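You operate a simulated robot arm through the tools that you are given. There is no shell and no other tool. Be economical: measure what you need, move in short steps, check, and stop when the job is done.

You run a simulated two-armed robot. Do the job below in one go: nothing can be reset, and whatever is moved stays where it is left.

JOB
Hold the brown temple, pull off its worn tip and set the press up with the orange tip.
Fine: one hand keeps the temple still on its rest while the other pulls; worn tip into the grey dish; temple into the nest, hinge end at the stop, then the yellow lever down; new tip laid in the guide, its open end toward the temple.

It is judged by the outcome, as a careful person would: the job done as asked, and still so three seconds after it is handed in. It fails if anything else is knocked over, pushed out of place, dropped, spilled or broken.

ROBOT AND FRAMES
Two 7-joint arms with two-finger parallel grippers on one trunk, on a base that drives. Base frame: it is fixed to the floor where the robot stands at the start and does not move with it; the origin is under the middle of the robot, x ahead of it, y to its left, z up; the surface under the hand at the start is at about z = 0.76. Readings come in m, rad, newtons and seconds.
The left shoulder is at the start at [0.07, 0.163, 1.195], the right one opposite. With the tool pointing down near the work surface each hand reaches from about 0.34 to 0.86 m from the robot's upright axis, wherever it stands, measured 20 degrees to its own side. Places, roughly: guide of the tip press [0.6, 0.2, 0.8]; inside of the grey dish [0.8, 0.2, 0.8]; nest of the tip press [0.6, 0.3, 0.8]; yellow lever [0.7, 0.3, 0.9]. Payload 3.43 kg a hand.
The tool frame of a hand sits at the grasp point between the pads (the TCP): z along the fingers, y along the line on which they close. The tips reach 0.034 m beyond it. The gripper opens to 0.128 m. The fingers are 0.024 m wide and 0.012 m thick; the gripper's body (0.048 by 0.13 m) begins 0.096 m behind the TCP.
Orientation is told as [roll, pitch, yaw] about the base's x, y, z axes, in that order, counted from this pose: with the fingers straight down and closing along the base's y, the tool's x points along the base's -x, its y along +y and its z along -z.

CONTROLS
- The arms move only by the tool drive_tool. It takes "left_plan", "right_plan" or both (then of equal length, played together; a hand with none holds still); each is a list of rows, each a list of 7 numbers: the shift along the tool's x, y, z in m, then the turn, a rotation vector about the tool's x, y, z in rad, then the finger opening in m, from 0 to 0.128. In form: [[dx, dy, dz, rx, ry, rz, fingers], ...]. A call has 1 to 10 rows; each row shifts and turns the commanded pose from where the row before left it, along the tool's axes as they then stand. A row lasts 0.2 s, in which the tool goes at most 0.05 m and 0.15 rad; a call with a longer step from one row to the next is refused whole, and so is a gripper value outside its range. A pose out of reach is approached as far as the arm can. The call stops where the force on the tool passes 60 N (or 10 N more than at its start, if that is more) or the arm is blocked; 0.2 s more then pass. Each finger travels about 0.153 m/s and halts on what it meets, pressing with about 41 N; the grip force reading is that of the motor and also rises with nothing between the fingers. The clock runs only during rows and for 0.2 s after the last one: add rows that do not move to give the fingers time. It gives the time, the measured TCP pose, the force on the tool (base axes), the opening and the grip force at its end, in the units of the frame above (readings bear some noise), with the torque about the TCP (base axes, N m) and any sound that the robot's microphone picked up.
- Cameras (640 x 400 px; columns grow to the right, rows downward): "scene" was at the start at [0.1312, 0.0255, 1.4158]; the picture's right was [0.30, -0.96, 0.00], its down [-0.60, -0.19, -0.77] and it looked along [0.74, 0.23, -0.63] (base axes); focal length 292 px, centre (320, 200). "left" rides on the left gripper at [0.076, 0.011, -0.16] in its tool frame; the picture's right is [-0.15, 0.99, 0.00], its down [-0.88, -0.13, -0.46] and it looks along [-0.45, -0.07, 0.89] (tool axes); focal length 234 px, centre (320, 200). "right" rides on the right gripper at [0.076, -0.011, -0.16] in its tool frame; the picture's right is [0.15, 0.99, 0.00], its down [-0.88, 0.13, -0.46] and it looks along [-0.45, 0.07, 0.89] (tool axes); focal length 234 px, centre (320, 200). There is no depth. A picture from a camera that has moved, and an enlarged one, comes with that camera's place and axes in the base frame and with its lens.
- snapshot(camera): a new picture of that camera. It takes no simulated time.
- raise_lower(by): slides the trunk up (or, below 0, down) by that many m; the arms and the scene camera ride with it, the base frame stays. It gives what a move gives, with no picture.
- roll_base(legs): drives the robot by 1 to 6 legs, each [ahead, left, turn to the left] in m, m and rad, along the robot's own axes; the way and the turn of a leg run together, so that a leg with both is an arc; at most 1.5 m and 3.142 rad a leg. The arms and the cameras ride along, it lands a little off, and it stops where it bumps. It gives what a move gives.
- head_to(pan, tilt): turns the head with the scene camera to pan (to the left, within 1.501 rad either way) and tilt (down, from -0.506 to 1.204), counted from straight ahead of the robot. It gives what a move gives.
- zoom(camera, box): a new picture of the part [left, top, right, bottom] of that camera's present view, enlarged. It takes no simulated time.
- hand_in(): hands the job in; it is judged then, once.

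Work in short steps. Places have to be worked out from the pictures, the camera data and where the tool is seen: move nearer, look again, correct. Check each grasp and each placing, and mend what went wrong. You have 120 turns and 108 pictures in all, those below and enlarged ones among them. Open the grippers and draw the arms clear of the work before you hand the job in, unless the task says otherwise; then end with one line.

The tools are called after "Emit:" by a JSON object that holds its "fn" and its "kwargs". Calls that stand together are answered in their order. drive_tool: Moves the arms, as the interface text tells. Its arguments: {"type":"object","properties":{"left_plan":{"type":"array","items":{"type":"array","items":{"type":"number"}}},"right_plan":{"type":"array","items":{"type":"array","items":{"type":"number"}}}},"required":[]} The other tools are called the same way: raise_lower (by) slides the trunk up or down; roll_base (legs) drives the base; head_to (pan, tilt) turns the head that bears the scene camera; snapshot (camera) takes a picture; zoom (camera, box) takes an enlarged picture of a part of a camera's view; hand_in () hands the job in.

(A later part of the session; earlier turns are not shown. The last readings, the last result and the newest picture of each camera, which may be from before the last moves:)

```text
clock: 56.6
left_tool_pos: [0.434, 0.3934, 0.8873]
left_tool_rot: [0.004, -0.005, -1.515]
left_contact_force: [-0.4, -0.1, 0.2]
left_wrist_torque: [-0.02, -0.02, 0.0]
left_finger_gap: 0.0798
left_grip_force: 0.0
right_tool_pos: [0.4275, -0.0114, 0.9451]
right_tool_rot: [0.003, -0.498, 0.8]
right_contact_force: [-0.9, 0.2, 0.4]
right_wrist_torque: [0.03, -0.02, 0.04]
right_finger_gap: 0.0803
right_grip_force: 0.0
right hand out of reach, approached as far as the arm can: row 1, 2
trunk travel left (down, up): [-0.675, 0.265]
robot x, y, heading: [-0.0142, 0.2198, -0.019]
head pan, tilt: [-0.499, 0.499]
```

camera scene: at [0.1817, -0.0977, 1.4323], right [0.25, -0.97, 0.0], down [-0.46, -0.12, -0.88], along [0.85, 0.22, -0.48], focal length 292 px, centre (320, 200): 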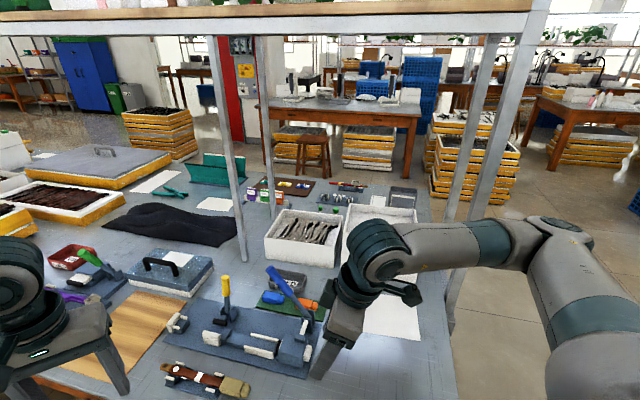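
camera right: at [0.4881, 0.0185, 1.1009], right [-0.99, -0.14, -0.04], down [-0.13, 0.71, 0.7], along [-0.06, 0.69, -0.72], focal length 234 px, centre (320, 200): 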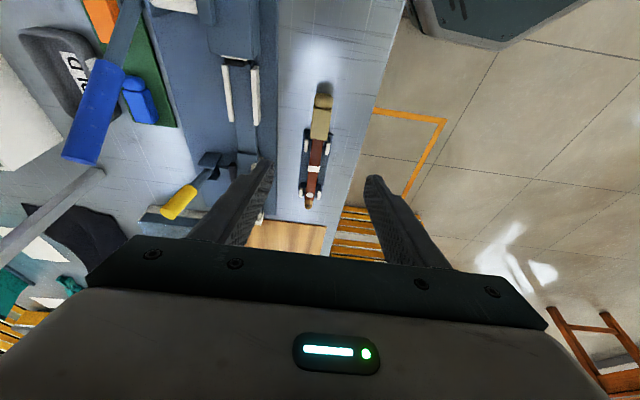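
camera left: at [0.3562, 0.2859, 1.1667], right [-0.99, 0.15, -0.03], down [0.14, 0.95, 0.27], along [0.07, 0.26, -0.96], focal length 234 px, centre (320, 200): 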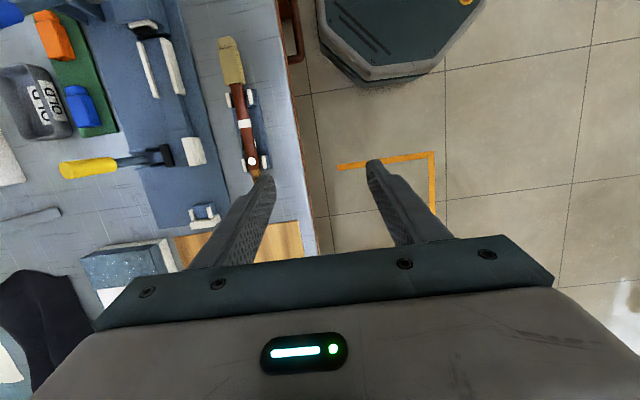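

Left is fine at yaw -1.5. Now I lean the left wrist outward 0.6 rad, then lift slightly, move forward and inward to test.

Emit:
{"fn": "drive_tool", "kwargs": {"left_plan": [[0, 0, -0.03, 0, 0, 0.05, 0.08], [0, 0, -0.03, 0, -0.15, 0, 0.08], [0, 0, 0, 0, -0.15, 0, 0.08], [0, 0, 0, 0, -0.15, 0, 0.08], [0, 0, 0, 0, -0.15, 0, 0.08], [0, 0.022, 0, 0, 0, 0, 0.08], [0, 0.022, 0, 0, 0, 0, 0.08], [-0.033, 0, 0.0226, 0, 0, 0, 0.08], [-0.033, 0, 0.0226, 0, 0, 0, 0.08], [0, 0, 0, 0, 0, 0, 0.08]]}}

```text
clock: 58.8
left_tool_pos: [0.4787, 0.313, 0.9467]
left_tool_rot: [0.005, -0.607, -1.564]
left_contact_force: [-0.1, 0.8, 0.6]
left_wrist_torque: [0.02, -0.02, 0.01]
left_finger_gap: 0.08
left_grip_force: 0.0
right_tool_pos: [0.4294, -0.0088, 0.9452]
right_tool_rot: [0.002, -0.497, 0.802]
right_contact_force: [0.2, 0.1, 0.3]
right_wrist_torque: [-0.01, 0.0, -0.02]
right_finger_gap: 0.0801
right_grip_force: 0.1
trunk travel left (down, up): [-0.675, 0.265]
robot x, y, heading: [-0.0187, 0.2197, -0.015]
head pan, tilt: [-0.499, 0.499]
```

Leaning works: the left reaches y 0.31 easily. Now the same for the right hand: yaw to +90° with a 0.6 lean the other way.

Emit:
{"fn": "drive_tool", "kwargs": {"right_plan": [[0, 0, 0, -0.0719, 0, -0.1317, 0.08], [0, 0, 0, -0.0719, 0, -0.1317, 0.08], [0, 0, 0, -0.0719, 0, -0.1317, 0.08], [0, 0, 0, -0.0719, 0, -0.1317, 0.08], [0, 0, 0, -0.0719, 0, -0.1317, 0.08], [0, 0, 0, 0, -0.1, 0, 0.08], [0, -0.022, 0, 0, 0, 0, 0.08], [0, -0.022, 0, 0, 0, 0, 0.08], [0, 0, 0, 0, 0, 0, 0.08]]}}

Emit:
{"fn": "head_to", "kwargs": {"pan": 0.05, "tilt": 0.95}}

Emit:
{"fn": "snapshot", "kwargs": {"camera": "scene"}}

```text
clock: 60.8
left_tool_pos: [0.4794, 0.3117, 0.9457]
left_tool_rot: [0.004, -0.604, -1.563]
left_contact_force: [0.9, -0.8, 0.9]
left_wrist_torque: [0.03, -0.03, 0.0]
left_finger_gap: 0.0798
left_grip_force: 0.0
right_tool_pos: [0.4126, 0.1055, 0.91]
right_tool_rot: [0.004, -0.637, 1.503]
right_contact_force: [0.2, 0.1, 0.2]
right_wrist_torque: [0.02, 0.01, 0.01]
right_finger_gap: 0.08
right_grip_force: 0.2
right hand out of reach, approached as far as the arm can: row 2, 3, 4, 5, 6, 7, 8
trunk travel left (down, up): [-0.675, 0.265]
robot x, y, heading: [-0.0211, 0.219, -0.018]
head pan, tilt: [-0.499, 0.499]
```

```text
clock: 61.8
left_tool_pos: [0.4793, 0.3121, 0.9466]
left_tool_rot: [0.002, -0.604, -1.563]
left_contact_force: [0.8, 0.6, 0.1]
left_wrist_torque: [0.0, 0.02, 0.0]
left_finger_gap: 0.0801
left_grip_force: 0.0
right_tool_pos: [0.4123, 0.1058, 0.9097]
right_tool_rot: [0.004, -0.639, 1.505]
right_contact_force: [-0.9, 0.2, 0.3]
right_wrist_torque: [-0.01, 0.01, 0.01]
right_finger_gap: 0.08
right_grip_force: 0.1
trunk travel left (down, up): [-0.675, 0.265]
robot x, y, heading: [-0.0186, 0.2186, -0.017]
head pan, tilt: [0.051, 0.949]
```

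```text
86 pictures are left
camera scene: at [0.1054, 0.2209, 1.3949], right [0.03, -1.0, 0.0], down [-0.81, -0.03, -0.58], along [0.58, 0.02, -0.81], focal length 292 px, centre (320, 200)
```

scene: 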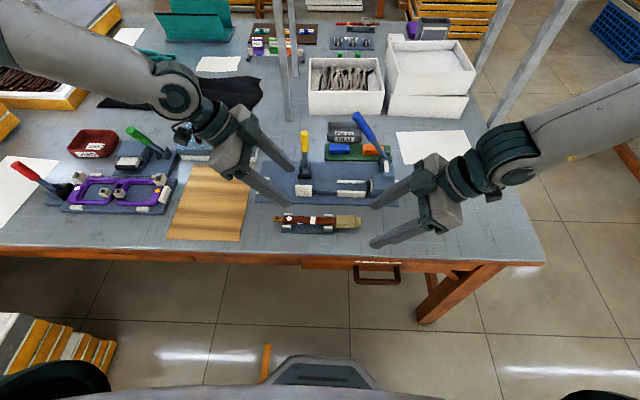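

The pose looks natural now. I try right hand forward 0.06 at this pose.

Emit:
{"fn": "drive_tool", "kwargs": {"right_plan": [[0, -0.03, 0, 0, 0, 0, 0.08], [0, -0.03, 0, 0, 0, 0, 0.08], [0, 0, 0, 0, 0, 0, 0.08]]}}

```text
clock: 62.5
left_tool_pos: [0.479, 0.3122, 0.9458]
left_tool_rot: [0.004, -0.605, -1.565]
left_contact_force: [0.3, 0.0, -0.2]
left_wrist_torque: [0.0, 0.01, 0.01]
left_finger_gap: 0.0801
left_grip_force: 0.1
right_tool_pos: [0.4454, 0.1291, 0.8948]
right_tool_rot: [-0.002, -0.638, 1.505]
right_contact_force: [0.3, 0.5, -0.6]
right_wrist_torque: [0.0, 0.0, 0.04]
right_finger_gap: 0.08
right_grip_force: 0.0
right hand out of reach, approached as far as the arm can: row 1, 2
trunk travel left (down, up): [-0.675, 0.265]
robot x, y, heading: [-0.0171, 0.2225, -0.017]
head pan, tilt: [0.051, 0.949]
```

The right hand slides along its limit toward in-and-down, which is exactly where it must go. Continue toward (0.478, 0.15, 0.88).

Emit:
{"fn": "drive_tool", "kwargs": {"right_plan": [[-0.004, -0.015, 0.012, 0, 0, 0, 0.08], [-0.004, -0.018, 0.012, 0, 0, 0, 0.08], [0, 0, 0, 0, 0, 0, 0.08]]}}

Emit:
{"fn": "snapshot", "kwargs": {"camera": "right"}}

Emit:
{"fn": "snapshot", "kwargs": {"camera": "left"}}

```text
clock: 63.4
left_tool_pos: [0.4802, 0.3125, 0.9467]
left_tool_rot: [0.004, -0.603, -1.565]
left_contact_force: [-0.7, 0.4, 0.7]
left_wrist_torque: [0.01, 0.02, -0.01]
left_finger_gap: 0.08
left_grip_force: 0.0
right_tool_pos: [0.4687, 0.1535, 0.876]
right_tool_rot: [0.002, -0.637, 1.504]
right_contact_force: [0.8, 0.0, 0.3]
right_wrist_torque: [-0.01, 0.02, -0.01]
right_finger_gap: 0.0801
right_grip_force: 0.1
right hand out of reach, approached as far as the arm can: row 1, 2
trunk travel left (down, up): [-0.675, 0.265]
robot x, y, heading: [-0.0169, 0.2181, -0.017]
head pan, tilt: [0.051, 0.949]
```

```text
85 pictures are left
camera right: at [0.4706, -0.0025, 0.9582], right [-0.99, -0.05, -0.09], down [-0.1, 0.44, 0.89], along [-0.01, 0.89, -0.45], focal length 234 px, centre (320, 200)
```

right: 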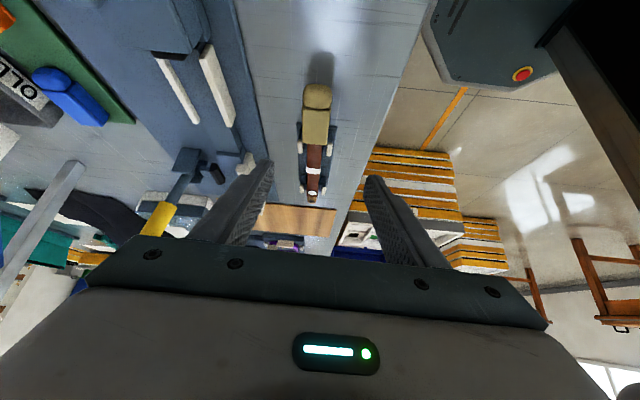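

```text
84 pictures are left
camera left: at [0.4911, 0.4658, 1.0352], right [0.99, -0.11, 0.09], down [-0.13, -0.47, 0.88], along [-0.06, -0.88, -0.48], focal length 234 px, centre (320, 200)
```

left: 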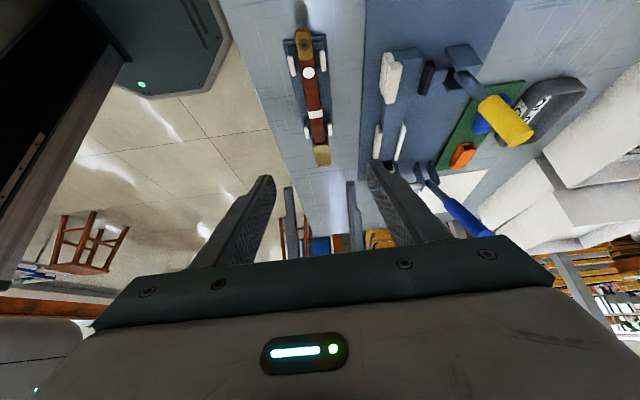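

Both hands are aligned over the temple. I zoom for the exact rest/post geometry before descending.

Emit:
{"fn": "zoom", "kwargs": {"camera": "left", "box": [260, 10, 380, 180]}}

Emit:
{"fn": "zoom", "kwargs": {"camera": "right", "box": [260, 60, 380, 220]}}

Emit:
{"fn": "zoom", "kwargs": {"camera": "scene", "box": [250, 150, 410, 250]}}

```text
2.35 times, centred on (320, 95) of left
camera zoom: at [0.4911, 0.4658, 1.0352], right [0.99, -0.11, 0.09], down [-0.13, -0.47, 0.88], along [-0.06, -0.88, -0.48], focal length 551 px, centre (320, 447)
```

zoom: 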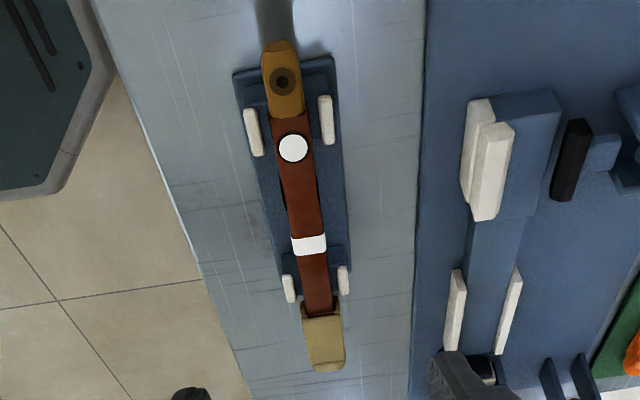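

```text
2.50 times, centred on (320, 140) of right
camera zoom: at [0.4706, -0.0025, 0.9582], right [-0.99, -0.05, -0.09], down [-0.1, 0.44, 0.89], along [-0.01, 0.89, -0.45], focal length 585 px, centre (320, 350)
```

zoom: 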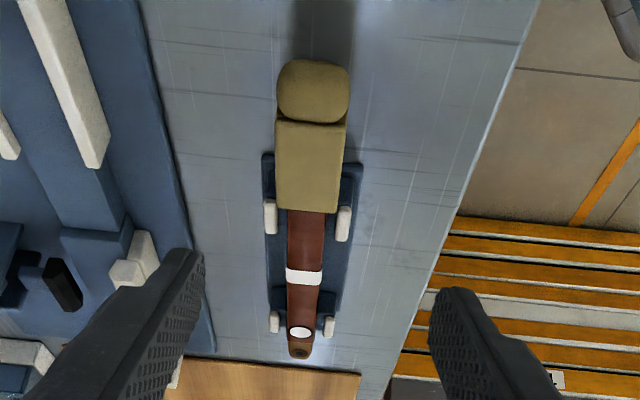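

```text
4.00 times, centred on (330, 200) of scene
camera zoom: at [0.1051, 0.2208, 1.3949], right [0.03, -1.0, 0.0], down [-0.81, -0.03, -0.58], along [0.58, 0.02, -0.81], focal length 1169 px, centre (280, 200)
```

zoom: 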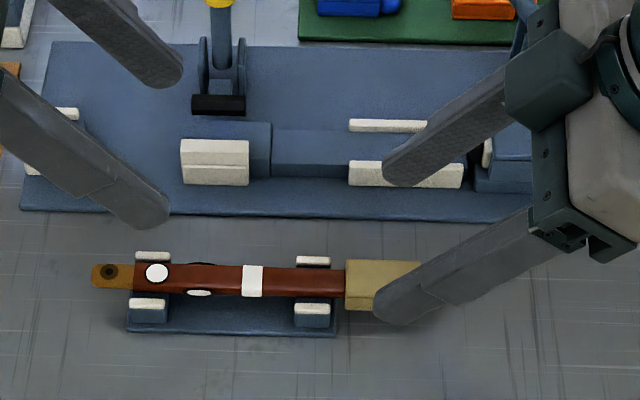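

Temple sits on two blocks with white side posts at y≈0.21 and 0.31; free span between. I lower the left hand to z≈0.845 first and check.

Emit:
{"fn": "drive_tool", "kwargs": {"left_plan": [[0.0095, -0.0005, 0.0243, 0, 0, 0, 0.06], [0.0095, -0.0005, 0.0243, 0, 0, 0, 0.06], [0.0095, -0.0005, 0.0243, 0, 0, 0, 0.06], [0.0095, 0, 0.0243, 0, 0, 0, 0.06], [0, 0, 0, 0, 0, 0, 0.06]]}}

Emit:
{"fn": "zoom", "kwargs": {"camera": "scene", "box": [250, 150, 410, 250]}}

Emit:
{"fn": "snapshot", "kwargs": {"camera": "left"}}

```text
clock: 64.5
left_tool_pos: [0.4716, 0.3151, 0.8758]
left_tool_rot: [0.006, -0.603, -1.564]
left_contact_force: [0.2, -0.4, 0.7]
left_wrist_torque: [-0.02, 0.03, 0.02]
left_finger_gap: 0.06
left_grip_force: 0.0
left hand out of reach, approached as far as the arm can: row 3, 4
right_tool_pos: [0.4703, 0.1538, 0.8748]
right_tool_rot: [0.003, -0.636, 1.504]
right_contact_force: [-0.4, 0.5, -0.5]
right_wrist_torque: [0.01, 0.0, -0.02]
right_finger_gap: 0.08
right_grip_force: 0.1
trunk travel left (down, up): [-0.675, 0.265]
robot x, y, heading: [-0.0144, 0.2201, -0.016]
head pan, tilt: [0.051, 0.949]
```

```text
4.00 times, centred on (330, 200) of scene
camera zoom: at [0.1055, 0.2207, 1.3948], right [0.03, -1.0, 0.0], down [-0.81, -0.03, -0.58], along [0.58, 0.02, -0.81], focal length 1169 px, centre (280, 200)
```

zoom: 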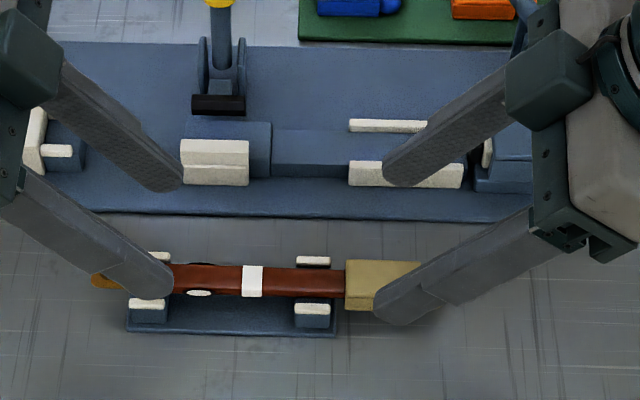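

```text
79 pictures are left
camera left: at [0.4831, 0.4692, 0.9639], right [0.99, -0.11, 0.09], down [-0.13, -0.47, 0.88], along [-0.06, -0.88, -0.48], focal length 234 px, centre (320, 200)
```

left: 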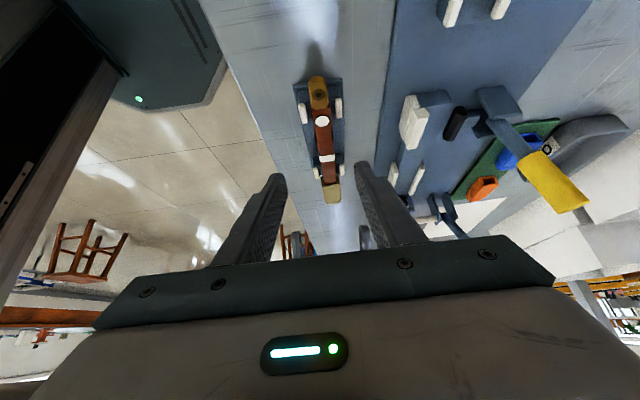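

Left meets its bound again. I shift the base 0.1 m right so the left has more room; the right still has inward room.

Emit:
{"fn": "roll_base", "kwargs": {"legs": [[0, -0.1, 0]]}}

Emit:
{"fn": "drive_tool", "kwargs": {"left_plan": [[0.0, 0.003, 0.0, 0, 0, 0, 0.06], [0.025, 0.003, -0.017, 0, 0, 0, 0.06], [0.025, 0, -0.017, 0, 0, 0, 0.06], [0, 0, 0, 0, 0, 0, 0.06]], "right_plan": [[-0.03, 0, 0.022, 0, 0, 0, 0.08], [-0.03, -0.004, 0.022, 0, 0, 0, 0.08], [-0.02, -0.003, 0.015, 0, 0, 0, 0.08], [0, 0, 0, 0, 0, 0, 0.08]]}}

```text
clock: 65.7
left_tool_pos: [0.4696, 0.2162, 0.8756]
left_tool_rot: [0.003, -0.604, -1.565]
left_contact_force: [0.4, -0.6, 0.9]
left_wrist_torque: [0.01, 0.01, 0.02]
left_finger_gap: 0.0602
left_grip_force: 0.1
right_tool_pos: [0.4675, 0.0551, 0.8749]
right_tool_rot: [0.002, -0.636, 1.502]
right_contact_force: [-0.8, 0.8, 0.3]
right_wrist_torque: [0.0, -0.01, 0.01]
right_finger_gap: 0.0801
right_grip_force: 0.0
trunk travel left (down, up): [-0.675, 0.265]
robot x, y, heading: [-0.0215, 0.119, -0.012]
head pan, tilt: [0.051, 0.949]
```

```text
clock: 66.7
left_tool_pos: [0.4759, 0.2761, 0.873]
left_tool_rot: [0.003, -0.605, -1.568]
left_contact_force: [-1.2, -0.3, -0.3]
left_wrist_torque: [0.03, 0.02, 0.02]
left_finger_gap: 0.0601
left_grip_force: 0.2
right_tool_pos: [0.4834, 0.1537, 0.8764]
right_tool_rot: [0.003, -0.638, 1.502]
right_contact_force: [0.1, -0.5, 0.2]
right_wrist_torque: [0.01, 0.01, 0.03]
right_finger_gap: 0.0801
right_grip_force: 0.0
trunk travel left (down, up): [-0.675, 0.265]
robot x, y, heading: [-0.019, 0.1153, -0.016]
head pan, tilt: [0.051, 0.949]
```

Both now reach without limit. I lower the left to z≈0.815 around the temple, fingers open 0.06.

Emit:
{"fn": "drive_tool", "kwargs": {"left_plan": [[0.012, 0.001, 0.015, 0, 0, 0, 0.06], [0.012, 0.001, 0.015, 0, 0, 0, 0.06], [0.012, 0.0, 0.014, 0, 0, 0, 0.06], [0, 0, 0, 0, 0, 0, 0.06]]}}

Emit:
{"fn": "zoom", "kwargs": {"camera": "scene", "box": [220, 150, 380, 250]}}

Emit:
{"fn": "zoom", "kwargs": {"camera": "left", "box": [240, 60, 400, 230]}}

Emit:
{"fn": "snapshot", "kwargs": {"camera": "right"}}

```text
clock: 67.7
left_tool_pos: [0.4762, 0.2832, 0.8362]
left_tool_rot: [0.003, -0.602, -1.566]
left_contact_force: [0.6, 0.5, -0.5]
left_wrist_torque: [0.02, 0.02, -0.02]
left_finger_gap: 0.0598
left_grip_force: 0.1
left hand out of reach, approached as far as the arm can: row 2, 3
right_tool_pos: [0.4831, 0.1547, 0.876]
right_tool_rot: [0.001, -0.636, 1.504]
right_contact_force: [0.1, 0.8, -0.4]
right_wrist_torque: [0.0, 0.0, -0.03]
right_finger_gap: 0.0802
right_grip_force: 0.0
trunk travel left (down, up): [-0.675, 0.265]
robot x, y, heading: [-0.0203, 0.1223, -0.02]
head pan, tilt: [0.051, 0.949]
```

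```text
4.00 times, centred on (300, 200) of scene
camera zoom: at [0.1043, 0.1225, 1.3948], right [0.03, -1.0, 0.0], down [-0.81, -0.03, -0.58], along [0.58, 0.02, -0.81], focal length 1169 px, centre (400, 200)
```

zoom: 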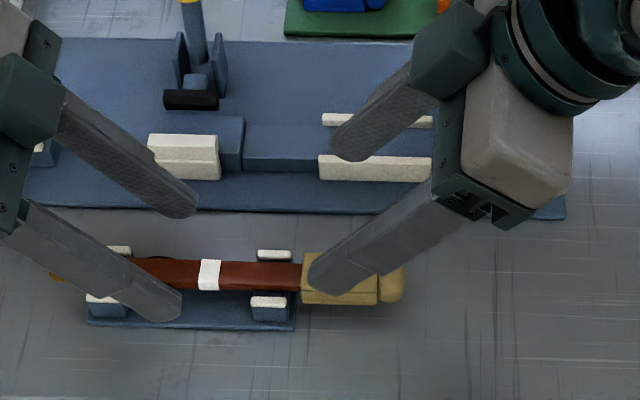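

```text
2.35 times, centred on (320, 145) of left
camera zoom: at [0.4888, 0.4374, 0.9249], right [0.99, -0.11, 0.09], down [-0.13, -0.47, 0.87], along [-0.06, -0.88, -0.48], focal length 551 px, centre (320, 329)
```

zoom: 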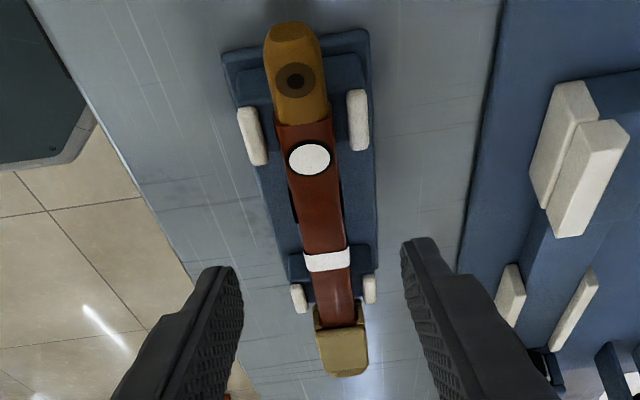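

```text
76 pictures are left
camera right: at [0.4836, -0.0019, 0.9584], right [-0.99, -0.05, -0.09], down [-0.1, 0.44, 0.89], along [-0.01, 0.89, -0.45], focal length 234 px, centre (320, 200)
```

right: 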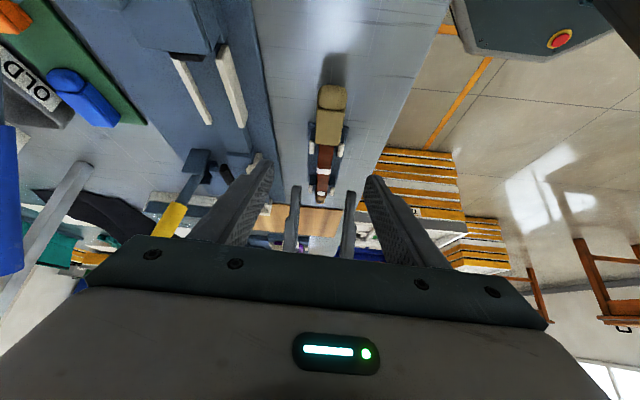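

Limit again at z 0.836. I raise the left, shift base another 0.07 right, and redo.

Emit:
{"fn": "drive_tool", "kwargs": {"left_plan": [[-0.02, 0, -0.028, 0, 0, 0, 0.06], [0, 0, 0, 0, 0, 0, 0.06]]}}

Emit:
{"fn": "roll_base", "kwargs": {"legs": [[0, -0.07, 0]]}}

Emit:
{"fn": "drive_tool", "kwargs": {"left_plan": [[0.025, 0.001, -0.017, 0, 0, 0, 0.06], [0.025, 0.001, -0.017, 0, 0, 0, 0.06], [0.008, 0, -0.006, 0, 0, 0, 0.06], [0, 0, 0, 0, 0, 0, 0.06]], "right_plan": [[-0.03, 0.003, 0.022, 0, 0, 0, 0.08], [-0.026, 0.003, 0.02, 0, 0, 0, 0.08], [0, 0, 0, 0, 0, 0, 0.08], [0, 0, 0, 0, 0, 0, 0.08]]}}

```text
clock: 68.3
left_tool_pos: [0.478, 0.2853, 0.8693]
left_tool_rot: [0.003, -0.605, -1.565]
left_contact_force: [0.0, 0.7, -1.1]
left_wrist_torque: [-0.01, 0.01, 0.0]
left_finger_gap: 0.0599
left_grip_force: 0.0
right_tool_pos: [0.4819, 0.1525, 0.8755]
right_tool_rot: [0.001, -0.638, 1.503]
right_contact_force: [0.4, 0.4, -0.6]
right_wrist_torque: [0.02, 0.01, 0.0]
right_finger_gap: 0.0801
right_grip_force: 0.1
trunk travel left (down, up): [-0.675, 0.265]
robot x, y, heading: [-0.0181, 0.1211, -0.017]
head pan, tilt: [0.051, 0.949]
```

```text
clock: 69.3
left_tool_pos: [0.4757, 0.2156, 0.8704]
left_tool_rot: [0.003, -0.604, -1.565]
left_contact_force: [0.8, -0.4, 0.3]
left_wrist_torque: [0.04, 0.01, -0.02]
left_finger_gap: 0.0599
left_grip_force: 0.1
right_tool_pos: [0.4824, 0.0864, 0.8745]
right_tool_rot: [0.001, -0.637, 1.503]
right_contact_force: [0.2, -0.5, 0.4]
right_wrist_torque: [0.01, 0.03, 0.02]
right_finger_gap: 0.08
right_grip_force: 0.0
trunk travel left (down, up): [-0.675, 0.265]
robot x, y, heading: [-0.0194, 0.0504, -0.015]
head pan, tilt: [0.051, 0.949]
```

```text
clock: 70.3
left_tool_pos: [0.477, 0.289, 0.8679]
left_tool_rot: [0.002, -0.605, -1.566]
left_contact_force: [-0.3, 0.7, 0.0]
left_wrist_torque: [-0.04, 0.0, 0.0]
left_finger_gap: 0.0601
left_grip_force: 0.0
right_tool_pos: [0.4785, 0.156, 0.8752]
right_tool_rot: [0.001, -0.635, 1.503]
right_contact_force: [0.7, -0.7, -0.2]
right_wrist_torque: [0.0, 0.0, -0.02]
right_finger_gap: 0.0799
right_grip_force: 0.1
trunk travel left (down, up): [-0.675, 0.265]
robot x, y, heading: [-0.02, 0.0525, -0.017]
head pan, tilt: [0.051, 0.949]
```

Now lower the left to z 0.815; also true up the right's yaw.

Emit:
{"fn": "drive_tool", "kwargs": {"left_plan": [[0.008, 0.0005, 0.016, 0, 0, 0, 0.06], [0.008, 0.0005, 0.016, 0, 0, 0, 0.06], [0.0075, 0.0, 0.016, 0, 0, 0, 0.06], [0, 0, 0, 0, 0, 0, 0.06]], "right_plan": [[0, 0, 0, -0.04, 0, -0.054, 0.08], [0, 0, 0, 0, 0, 0, 0.08], [0, 0, 0, 0, 0, 0, 0.08], [0, 0, 0, 0, 0, 0, 0.08]]}}

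Emit:
{"fn": "zoom", "kwargs": {"camera": "scene", "box": [200, 150, 360, 250]}}

Emit:
{"fn": "zoom", "kwargs": {"camera": "left", "box": [240, 60, 400, 230]}}

Emit:
{"fn": "zoom", "kwargs": {"camera": "right", "box": [240, 60, 400, 230]}}

```text
clock: 71.3
left_tool_pos: [0.4761, 0.2813, 0.8203]
left_tool_rot: [0.006, -0.602, -1.567]
left_contact_force: [-0.9, 0.1, 0.0]
left_wrist_torque: [0.0, -0.02, 0.01]
left_finger_gap: 0.0599
left_grip_force: 0.0
left hand out of reach, approached as far as the arm can: row 3
right_tool_pos: [0.4777, 0.1569, 0.8753]
right_tool_rot: [-0.001, -0.636, 1.571]
right_contact_force: [0.2, -0.1, 0.0]
right_wrist_torque: [0.01, 0.02, -0.01]
right_finger_gap: 0.0798
right_grip_force: 0.0
trunk travel left (down, up): [-0.675, 0.265]
robot x, y, heading: [-0.0199, 0.0547, -0.023]
head pan, tilt: [0.051, 0.949]
```

```text
4.00 times, centred on (280, 200) of scene
camera zoom: at [0.1024, 0.0551, 1.3948], right [0.03, -1.0, 0.0], down [-0.81, -0.03, -0.58], along [0.58, 0.02, -0.81], focal length 1169 px, centre (480, 200)
```

zoom: 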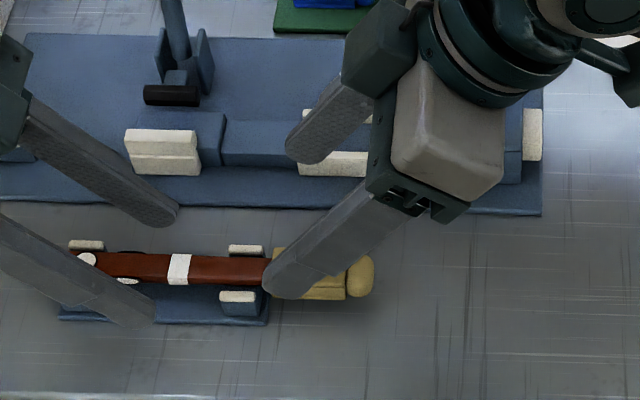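

```text
2.35 times, centred on (320, 145) of left
camera zoom: at [0.4886, 0.4346, 0.9095], right [0.99, -0.11, 0.09], down [-0.13, -0.47, 0.87], along [-0.06, -0.88, -0.48], focal length 551 px, centre (320, 329)
```

zoom: 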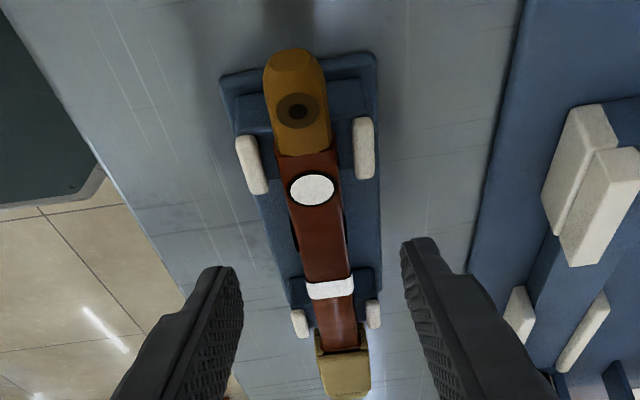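

```text
2.35 times, centred on (320, 145) of right
camera zoom: at [0.4894, 0.0013, 0.958], right [-0.99, -0.12, -0.09], down [-0.13, 0.44, 0.89], along [-0.07, 0.89, -0.45], focal length 551 px, centre (320, 329)
```

zoom: 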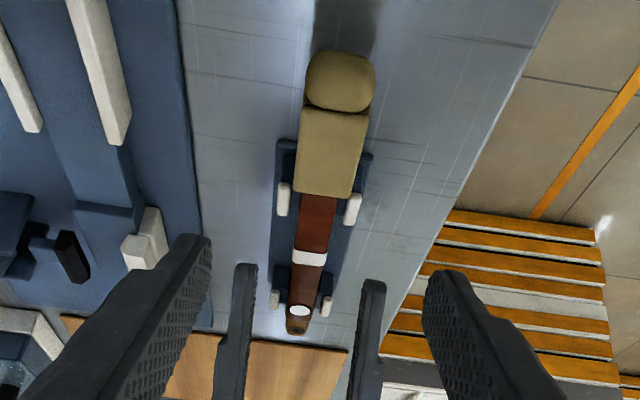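

Temple top is at z≈0.79, so fingers need ~12 mm more. Lowering the trunk 0.05 (hands raised first) gives the left more margin.

Emit:
{"fn": "drive_tool", "kwargs": {"left_plan": [[-0.02, 0.001, -0.028, 0, 0, 0, 0.06], [-0.015, 0.001, -0.021, 0, 0, 0, 0.06], [0, 0, 0, 0, 0, 0, 0.06]]}}

Emit:
{"fn": "raise_lower", "kwargs": {"by": -0.05}}

```text
clock: 72.1
left_tool_pos: [0.48, 0.2773, 0.8805]
left_tool_rot: [0.002, -0.603, -1.565]
left_contact_force: [0.9, -0.5, 0.4]
left_wrist_torque: [0.02, 0.01, 0.03]
left_finger_gap: 0.0601
left_grip_force: 0.1
right_tool_pos: [0.4791, 0.1549, 0.8745]
right_tool_rot: [0.0, -0.637, 1.57]
right_contact_force: [-0.3, 0.2, -0.3]
right_wrist_torque: [0.04, 0.02, -0.03]
right_finger_gap: 0.0797
right_grip_force: 0.1
trunk travel left (down, up): [-0.675, 0.265]
robot x, y, heading: [-0.0196, 0.0544, -0.018]
head pan, tilt: [0.051, 0.949]
```

```text
clock: 73.0
left_tool_pos: [0.4796, 0.2785, 0.8305]
left_tool_rot: [0.002, -0.604, -1.567]
left_contact_force: [0.6, 0.4, 0.1]
left_wrist_torque: [0.02, -0.01, -0.03]
left_finger_gap: 0.0601
left_grip_force: 0.1
right_tool_pos: [0.477, 0.155, 0.8262]
right_tool_rot: [-0.001, -0.638, 1.571]
right_contact_force: [0.4, -0.5, -0.2]
right_wrist_torque: [0.02, 0.0, -0.02]
right_finger_gap: 0.08
right_grip_force: 0.1
trunk travel left (down, up): [-0.625, 0.315]
robot x, y, heading: [-0.0222, 0.0536, -0.015]
head pan, tilt: [0.051, 0.949]
```

Both near; I lower left to 0.807 and right to 0.81 around their parts, still open.

Emit:
{"fn": "drive_tool", "kwargs": {"left_plan": [[0.0077, -0.001, 0.009, 0, 0, 0, 0.05], [0.0077, -0.0005, 0.009, 0, 0, 0, 0.05], [0, 0, 0, 0, 0, 0, 0.05]], "right_plan": [[0.006, 0, 0.0055, 0, 0, 0, 0.07], [0.006, 0, 0.0055, 0, 0, 0, 0.06], [0, 0, 0, 0, 0, 0, 0.06]]}}

Emit:
{"fn": "zoom", "kwargs": {"camera": "scene", "box": [200, 150, 360, 250]}}

Emit:
{"fn": "zoom", "kwargs": {"camera": "left", "box": [240, 60, 400, 230]}}

Emit:
{"fn": "zoom", "kwargs": {"camera": "right", "box": [240, 60, 400, 230]}}

```text
clock: 73.8
left_tool_pos: [0.479, 0.2803, 0.8078]
left_tool_rot: [0.005, -0.603, -1.566]
left_contact_force: [0.1, -0.7, 1.0]
left_wrist_torque: [-0.02, 0.02, 0.02]
left_finger_gap: 0.05
left_grip_force: 0.0
right_tool_pos: [0.479, 0.1526, 0.809]
right_tool_rot: [0.0, -0.638, 1.57]
right_contact_force: [-0.6, 0.6, -0.3]
right_wrist_torque: [-0.01, -0.01, 0.02]
right_finger_gap: 0.0599
right_grip_force: 0.0
trunk travel left (down, up): [-0.625, 0.315]
robot x, y, heading: [-0.0185, 0.0544, -0.02]
head pan, tilt: [0.051, 0.949]
```

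```text
4.00 times, centred on (280, 200) of scene
camera zoom: at [0.1025, 0.0542, 1.3448], right [0.03, -1.0, 0.0], down [-0.81, -0.03, -0.58], along [0.58, 0.02, -0.81], focal length 1169 px, centre (480, 200)
```

zoom: 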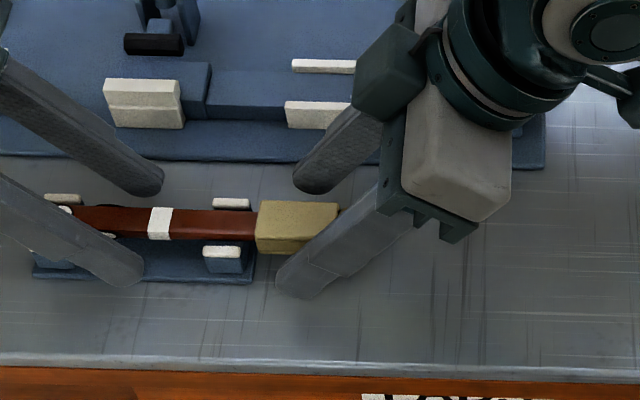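

```text
2.35 times, centred on (320, 145) of left
camera zoom: at [0.4903, 0.434, 0.8967], right [0.99, -0.11, 0.09], down [-0.13, -0.47, 0.87], along [-0.06, -0.88, -0.48], focal length 551 px, centre (320, 329)
```

zoom: 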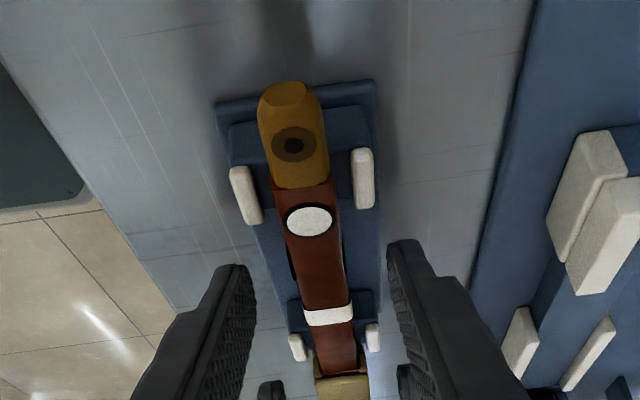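

```text
2.35 times, centred on (320, 145) of right
camera zoom: at [0.4896, -0.003, 0.8912], right [-0.99, -0.12, -0.09], down [-0.13, 0.44, 0.89], along [-0.07, 0.89, -0.45], focal length 551 px, centre (320, 329)
```

zoom: 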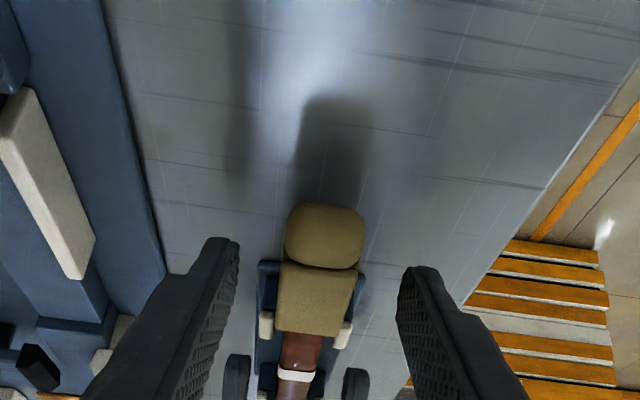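

Both straddle their parts properly. Close the left on the temple and check.

Emit:
{"fn": "drive_tool", "kwargs": {"left_plan": [[0, 0, 0, 0, 0, 0, 0.03], [0, 0, 0, 0, 0, 0, 0.005], [0, 0, 0, 0, 0, 0, 0.005]]}}

Emit:
{"fn": "zoom", "kwargs": {"camera": "scene", "box": [200, 150, 360, 250]}}

```text
clock: 74.6
left_tool_pos: [0.4798, 0.2806, 0.8068]
left_tool_rot: [0.005, -0.604, -1.564]
left_contact_force: [0.4, -0.4, -0.3]
left_wrist_torque: [0.07, -0.03, 0.01]
left_finger_gap: 0.0167
left_grip_force: 41.0
right_tool_pos: [0.4789, 0.1525, 0.8084]
right_tool_rot: [0.002, -0.636, 1.57]
right_contact_force: [-0.2, 0.6, -0.1]
right_wrist_torque: [0.03, -0.02, -0.04]
right_finger_gap: 0.0601
right_grip_force: 0.0
trunk travel left (down, up): [-0.625, 0.315]
robot x, y, heading: [-0.0199, 0.055, -0.013]
head pan, tilt: [0.051, 0.949]
```

```text
4.00 times, centred on (280, 200) of scene
camera zoom: at [0.1027, 0.0543, 1.3448], right [0.03, -1.0, 0.0], down [-0.81, -0.03, -0.58], along [0.58, 0.02, -0.81], focal length 1169 px, centre (480, 200)
```

zoom: 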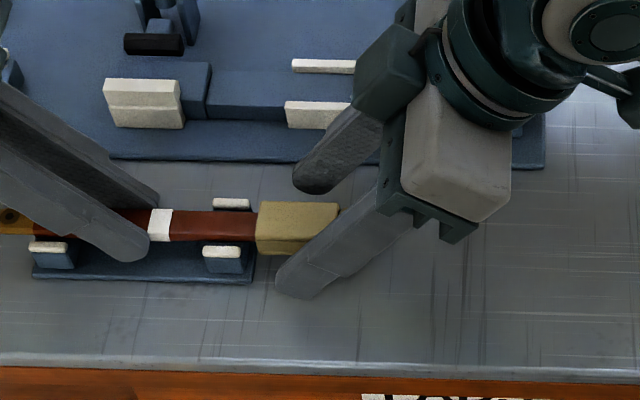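

Temple gripped (gap 16.7 mm, 41 N), undisturbed. Now close the right on the worn tip.

Emit:
{"fn": "drive_tool", "kwargs": {"right_plan": [[0, 0, 0, 0, 0, 0, 0.03], [0, 0, 0, 0, 0, 0, 0.01], [0, 0, 0, 0, 0, 0, 0.01]], "left_plan": [[0, 0, 0, 0, 0, 0, 0.005], [0, 0, 0, 0, 0, 0, 0.005], [0, 0, 0, 0, 0, 0, 0.005]]}}

```text
clock: 75.4
left_tool_pos: [0.4788, 0.2814, 0.8068]
left_tool_rot: [0.004, -0.604, -1.567]
left_contact_force: [-4.5, 0.3, 0.6]
left_wrist_torque: [-0.12, 0.12, -0.43]
left_finger_gap: 0.0166
left_grip_force: 41.4
right_tool_pos: [0.4797, 0.1507, 0.8088]
right_tool_rot: [0.0, -0.636, 1.57]
right_contact_force: [4.4, -0.8, -1.9]
right_wrist_torque: [-0.11, -0.1, -0.12]
right_finger_gap: 0.0253
right_grip_force: 40.1
trunk travel left (down, up): [-0.625, 0.315]
robot x, y, heading: [-0.0193, 0.0524, -0.015]
head pan, tilt: [0.051, 0.949]
```

Tip gripped (25 mm). Pull straight along -y in small steps while the left holds.

Emit:
{"fn": "drive_tool", "kwargs": {"right_plan": [[0.004, 0, -0.003, 0, 0, 0, 0.01], [0.004, 0, -0.003, 0, 0, 0, 0.01], [0.004, 0, -0.003, 0, 0, 0, 0.01], [0.004, 0, -0.003, 0, 0, 0, 0.01], [0.004, 0, -0.003, 0, 0, 0, 0.01]], "left_plan": [[0, 0, 0, 0, 0, 0, 0.005], [0, 0, 0, 0, 0, 0, 0.005], [0, 0, 0, 0, 0, 0, 0.005], [0, 0, 0, 0, 0, 0, 0.005], [0, 0, 0, 0, 0, 0, 0.005]]}}

Emit:
{"fn": "zoom", "kwargs": {"camera": "scene", "box": [200, 150, 360, 250]}}

```text
clock: 76.6
left_tool_pos: [0.4795, 0.2809, 0.8074]
left_tool_rot: [0.003, -0.602, -1.567]
left_contact_force: [-1.3, -0.2, -0.1]
left_wrist_torque: [-0.03, -0.02, -0.12]
left_finger_gap: 0.0165
left_grip_force: 41.0
right_tool_pos: [0.4794, 0.128, 0.8079]
right_tool_rot: [0.002, -0.637, 1.569]
right_contact_force: [0.7, 0.6, -0.7]
right_wrist_torque: [0.01, -0.05, -0.04]
right_finger_gap: 0.025
right_grip_force: 41.1
trunk travel left (down, up): [-0.625, 0.315]
robot x, y, heading: [-0.0179, 0.0544, -0.02]
head pan, tilt: [0.051, 0.949]
```

```text
4.00 times, centred on (280, 200) of scene
camera zoom: at [0.1027, 0.0541, 1.3448], right [0.03, -1.0, 0.0], down [-0.81, -0.03, -0.58], along [0.58, 0.02, -0.81], focal length 1169 px, centre (480, 200)
```

zoom: 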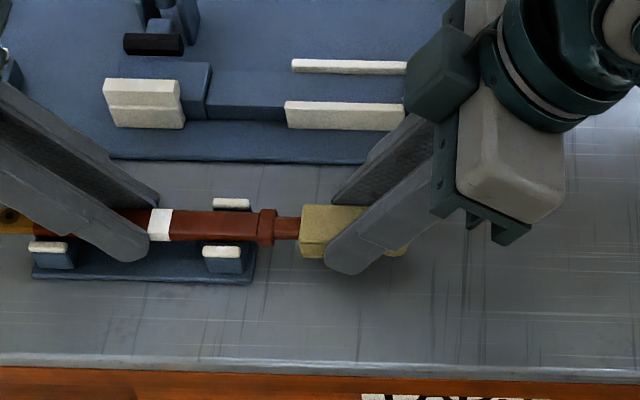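

The tip slides off, spigot showing, temple still. Keep pulling 40 mm more.

Emit:
{"fn": "drive_tool", "kwargs": {"right_plan": [[0.008, 0, -0.006, 0, 0, 0, 0.01], [0.008, 0, -0.006, 0, 0, 0, 0.01], [0.008, 0, -0.006, 0, 0, 0, 0.01], [0.008, 0, -0.006, 0, 0, 0, 0.01], [0.008, 0, -0.006, 0, 0, 0, 0.01]], "left_plan": [[0, 0, 0, 0, 0, 0, 0.005], [0, 0, 0, 0, 0, 0, 0.005], [0, 0, 0, 0, 0, 0, 0.005], [0, 0, 0, 0, 0, 0, 0.005], [0, 0, 0, 0, 0, 0, 0.005]]}}

Emit:
{"fn": "snapshot", "kwargs": {"camera": "scene"}}

```text
clock: 77.8
left_tool_pos: [0.4796, 0.2809, 0.8069]
left_tool_rot: [0.004, -0.604, -1.564]
left_contact_force: [-0.2, -0.1, 0.3]
left_wrist_torque: [0.04, 0.0, -0.01]
left_finger_gap: 0.0168
left_grip_force: 40.8
right_tool_pos: [0.4776, 0.0768, 0.8091]
right_tool_rot: [0.001, -0.637, 1.569]
right_contact_force: [-0.4, 0.4, 0.9]
right_wrist_torque: [0.02, 0.03, 0.02]
right_finger_gap: 0.025
right_grip_force: 40.7
trunk travel left (down, up): [-0.625, 0.315]
robot x, y, heading: [-0.0173, 0.0559, -0.017]
head pan, tilt: [0.051, 0.949]
```

```text
67 pictures are left
camera scene: at [0.1026, 0.0541, 1.3448], right [0.03, -1.0, 0.0], down [-0.81, -0.03, -0.58], along [0.58, 0.02, -0.81], focal length 292 px, centre (320, 200)
```

scene: 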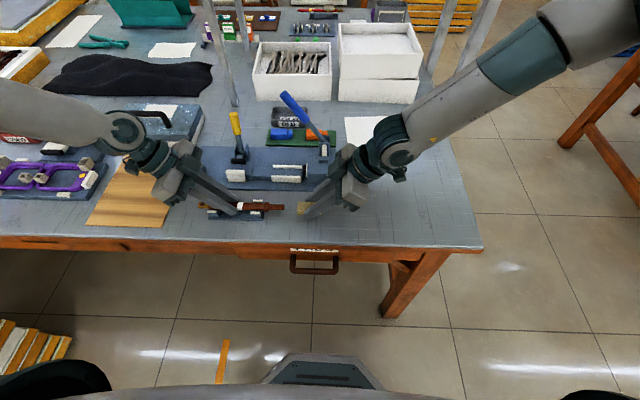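

The worn tip is off and in the right hand. I raise the right hand clear, then study the press closely.

Emit:
{"fn": "drive_tool", "kwargs": {"right_plan": [[-0.015, 0, -0.04, 0, 0, 0, 0.01], [-0.015, 0, -0.04, 0, 0, 0, 0.01], [-0.015, 0, -0.04, 0, 0, 0, 0.01], [0.04, 0, 0, 0, 0, 0, 0.01], [0.04, 0, 0, 0, 0, 0, 0.01]], "left_plan": [[0, 0, 0, 0, 0, 0, 0.005], [0, 0, 0, 0, 0, 0, 0.005], [0, 0, 0, 0, 0, 0, 0.005], [0, 0, 0, 0, 0, 0, 0.005], [0, 0, 0, 0, 0, 0, 0.005]]}}

Emit:
{"fn": "zoom", "kwargs": {"camera": "scene", "box": [180, 80, 350, 186]}}

Emit:
{"fn": "zoom", "kwargs": {"camera": "left", "box": [320, 40, 520, 240]}}

Emit:
{"fn": "zoom", "kwargs": {"camera": "scene", "box": [190, 130, 310, 225]}}

```text
clock: 79.0
left_tool_pos: [0.4773, 0.2811, 0.8073]
left_tool_rot: [0.003, -0.604, -1.566]
left_contact_force: [0.3, 0.2, -0.5]
left_wrist_torque: [-0.01, -0.01, 0.02]
left_finger_gap: 0.017
left_grip_force: 40.8
right_tool_pos: [0.4704, 0.0565, 0.9289]
right_tool_rot: [-0.001, -0.639, 1.57]
right_contact_force: [0.1, -0.3, -1.0]
right_wrist_torque: [-0.07, 0.04, -0.01]
right_finger_gap: 0.0249
right_grip_force: 41.1
right hand out of reach, approached as far as the arm can: row 3, 4, 5
trunk travel left (down, up): [-0.625, 0.315]
robot x, y, heading: [-0.0158, 0.0514, -0.017]
head pan, tilt: [0.051, 0.949]
```

```text
3.76 times, centred on (265, 133) of scene
camera zoom: at [0.1024, 0.0545, 1.3448], right [0.03, -1.0, 0.0], down [-0.81, -0.03, -0.58], along [0.58, 0.02, -0.81], focal length 1100 px, centre (527, 452)
```

zoom: 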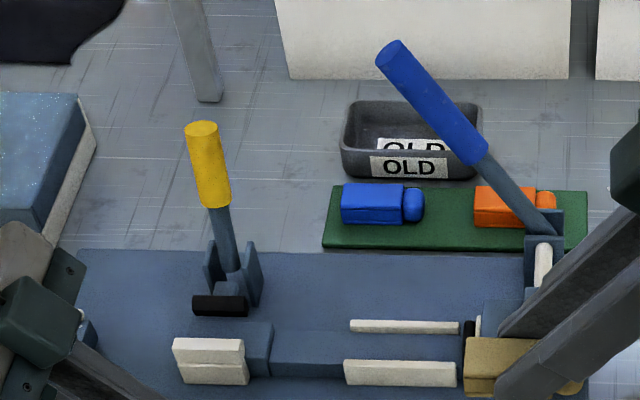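

```text
2.00 times, centred on (420, 140) of left
camera zoom: at [0.4904, 0.434, 0.8967], right [0.99, -0.11, 0.09], down [-0.13, -0.47, 0.87], along [-0.06, -0.88, -0.48], focal length 468 px, centre (120, 320)
```

zoom: 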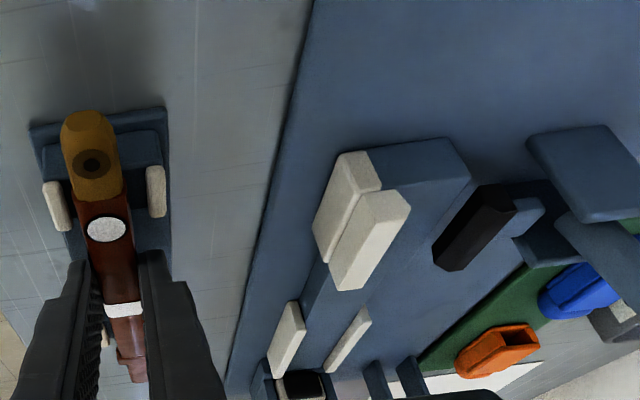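

```text
4.21 times, centred on (250, 178) of scene
camera zoom: at [0.1024, 0.0545, 1.3448], right [0.03, -1.0, 0.0], down [-0.81, -0.03, -0.58], along [0.58, 0.02, -0.81], focal length 1231 px, centre (615, 295)
```

zoom: 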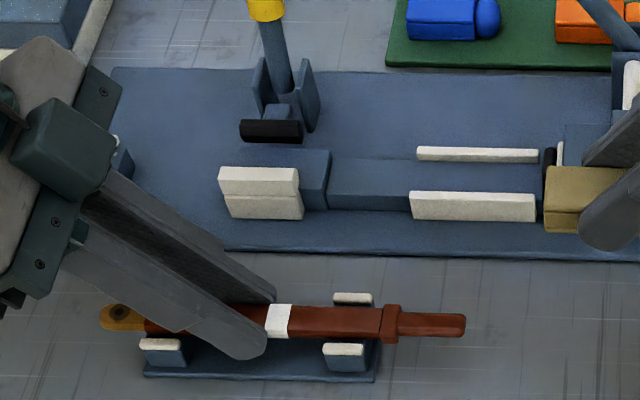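

Analysis: jaw spans y 0.258–0.306, top z 0.80, its face at x≈0.579; stop face y≈0.391, prong gap centre x≈0.588. So the temple must move +0.11 in x, +0.044 in y; my fingers must grip slightly nearer the hinge to clear the jaw. I regrip 9 mm toward the hinge.

Emit:
{"fn": "drive_tool", "kwargs": {"left_plan": [[0, 0, 0, 0, 0, 0, 0.035], [0, 0, 0, 0, 0, 0, 0.035], [0.0051, 0, -0.0084, 0, 0, 0, 0.035], [0, 0, 0, 0, 0, 0, 0.035], [0, 0, 0, 0, 0, 0, 0.005], [0, 0, 0, 0, 0, 0, 0.005], [0, 0, 0, 0, 0, 0, 0.005]]}}

Emit:
{"fn": "zoom", "kwargs": {"camera": "scene", "box": [190, 130, 310, 225]}}

```text
clock: 80.6
left_tool_pos: [0.479, 0.2905, 0.8107]
left_tool_rot: [0.004, -0.603, -1.565]
left_contact_force: [0.5, -0.4, 1.5]
left_wrist_torque: [-0.03, 0.0, 0.03]
left_finger_gap: 0.017
left_grip_force: 41.3
right_tool_pos: [0.4713, 0.0559, 0.9269]
right_tool_rot: [-0.002, -0.641, 1.57]
right_contact_force: [-0.5, -0.2, 0.0]
right_wrist_torque: [0.02, 0.0, 0.0]
right_finger_gap: 0.0251
right_grip_force: 40.7
trunk travel left (down, up): [-0.625, 0.315]
robot x, y, heading: [-0.0184, 0.0536, -0.017]
head pan, tilt: [0.051, 0.949]
```

```text
4.21 times, centred on (250, 178) of scene
camera zoom: at [0.1026, 0.0542, 1.3448], right [0.03, -1.0, 0.0], down [-0.81, -0.03, -0.58], along [0.58, 0.02, -0.81], focal length 1231 px, centre (615, 295)
```

zoom: 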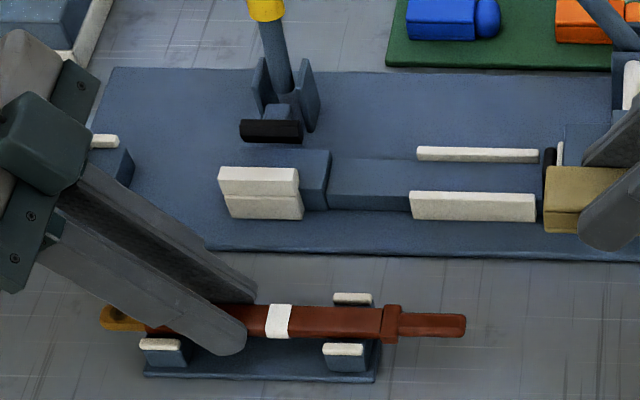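

Gripped again at y 0.29. Lift 5 cm, move forward 0.11 and toward the stop by 0.03.

Emit:
{"fn": "drive_tool", "kwargs": {"left_plan": [[-0.0142, 0, -0.0206, 0, 0, 0, 0.005], [-0.0142, 0, -0.0206, 0, 0, 0, 0.005], [0, 0.028, 0, 0, 0, 0, 0.005], [0, 0.027, 0, 0, 0, 0, 0.005], [0, 0.027, 0, 0, 0, 0, 0.005], [0, 0.027, 0, 0, 0, 0, 0.005], [0.0123, 0, -0.0085, 0, 0, 0, 0.005], [0.0123, 0, -0.0085, 0, 0, 0, 0.005], [0, 0, 0, 0, 0, 0, 0.005]]}}

Emit:
{"fn": "zoom", "kwargs": {"camera": "scene", "box": [180, 90, 320, 200]}}

Emit:
{"fn": "snapshot", "kwargs": {"camera": "left"}}

```text
clock: 82.6
left_tool_pos: [0.5876, 0.3184, 0.8601]
left_tool_rot: [0.004, -0.604, -1.567]
left_contact_force: [-0.5, -0.3, -1.5]
left_wrist_torque: [0.03, 0.04, 0.03]
left_finger_gap: 0.017
left_grip_force: 41.3
right_tool_pos: [0.4721, 0.0559, 0.9284]
right_tool_rot: [0.001, -0.64, 1.568]
right_contact_force: [-0.1, -0.5, -0.3]
right_wrist_torque: [-0.03, -0.02, -0.02]
right_finger_gap: 0.0252
right_grip_force: 41.3
trunk travel left (down, up): [-0.625, 0.315]
robot x, y, heading: [-0.0181, 0.0517, -0.02]
head pan, tilt: [0.051, 0.949]
```

```text
3.64 times, centred on (250, 145) of scene
camera zoom: at [0.1029, 0.0538, 1.3448], right [0.03, -1.0, 0.0], down [-0.81, -0.03, -0.58], along [0.58, 0.02, -0.81], focal length 1063 px, centre (574, 400)
```

zoom: 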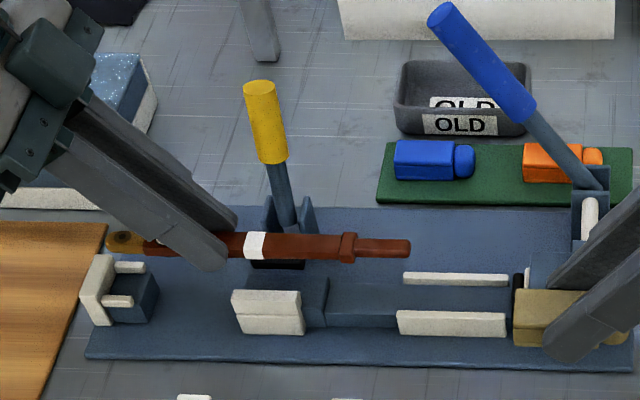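

```text
61 pictures are left
camera left: at [0.5988, 0.4731, 0.9486], right [0.99, -0.11, 0.09], down [-0.13, -0.47, 0.87], along [-0.06, -0.88, -0.48], focal length 234 px, centre (320, 200)
```

left: 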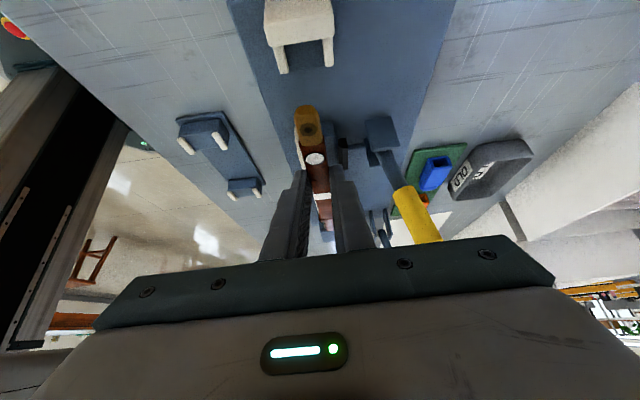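

Temple hangs cleanly over the nest; hinge end ≈12 mm short of the stop, seat about 4 cm below. I move +9 mm in y, +2.5 mm in x and descend 3 cm.

Emit:
{"fn": "drive_tool", "kwargs": {"left_plan": [[0.0041, 0.0025, -0.0028, 0, 0, 0, 0.005], [0.0041, 0, -0.0028, 0, 0, 0, 0.005], [0.008, 0, 0.0125, 0, 0, 0, 0.005], [0.008, 0, 0.0125, 0, 0, 0, 0.005], [0, 0, 0, 0, 0, 0, 0.005]]}}

Emit:
{"fn": "zoom", "kwargs": {"camera": "scene", "box": [180, 110, 300, 205]}}

Emit:
{"fn": "zoom", "kwargs": {"camera": "left", "box": [240, 60, 420, 240]}}

```text
clock: 83.8
left_tool_pos: [0.59, 0.3289, 0.8297]
left_tool_rot: [0.006, -0.604, -1.566]
left_contact_force: [0.0, -0.2, 0.1]
left_wrist_torque: [0.05, 0.02, 0.02]
left_finger_gap: 0.0167
left_grip_force: 40.8
right_tool_pos: [0.4716, 0.0564, 0.9292]
right_tool_rot: [-0.002, -0.641, 1.571]
right_contact_force: [-0.7, -0.4, -0.1]
right_wrist_torque: [-0.01, 0.01, -0.02]
right_finger_gap: 0.0248
right_grip_force: 41.0
trunk travel left (down, up): [-0.625, 0.315]
robot x, y, heading: [-0.0208, 0.057, -0.018]
head pan, tilt: [0.051, 0.949]
```

```text
4.21 times, centred on (240, 158) of scene
camera zoom: at [0.1024, 0.0546, 1.3448], right [0.03, -1.0, 0.0], down [-0.81, -0.03, -0.58], along [0.58, 0.02, -0.81], focal length 1231 px, centre (657, 379)
```

zoom: 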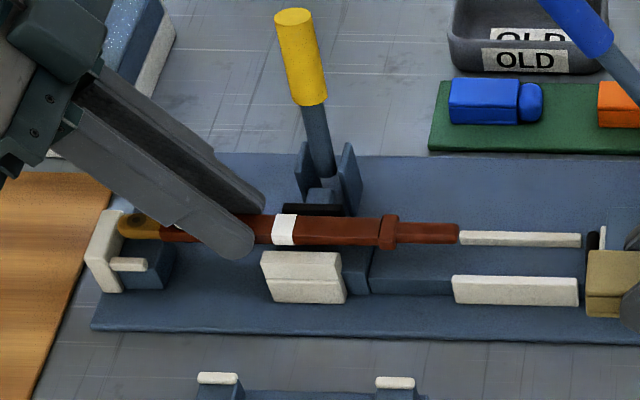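

```text
2.22 times, centred on (330, 150) of left
camera zoom: at [0.6016, 0.4829, 0.9199], right [0.99, -0.11, 0.09], down [-0.13, -0.47, 0.87], along [-0.06, -0.88, -0.48], focal length 520 px, centre (298, 311)
```

zoom: 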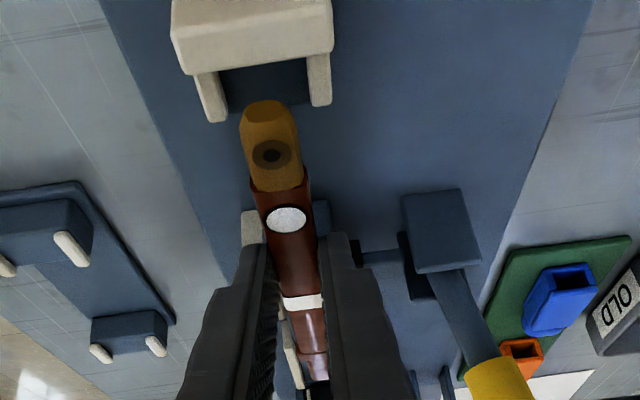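

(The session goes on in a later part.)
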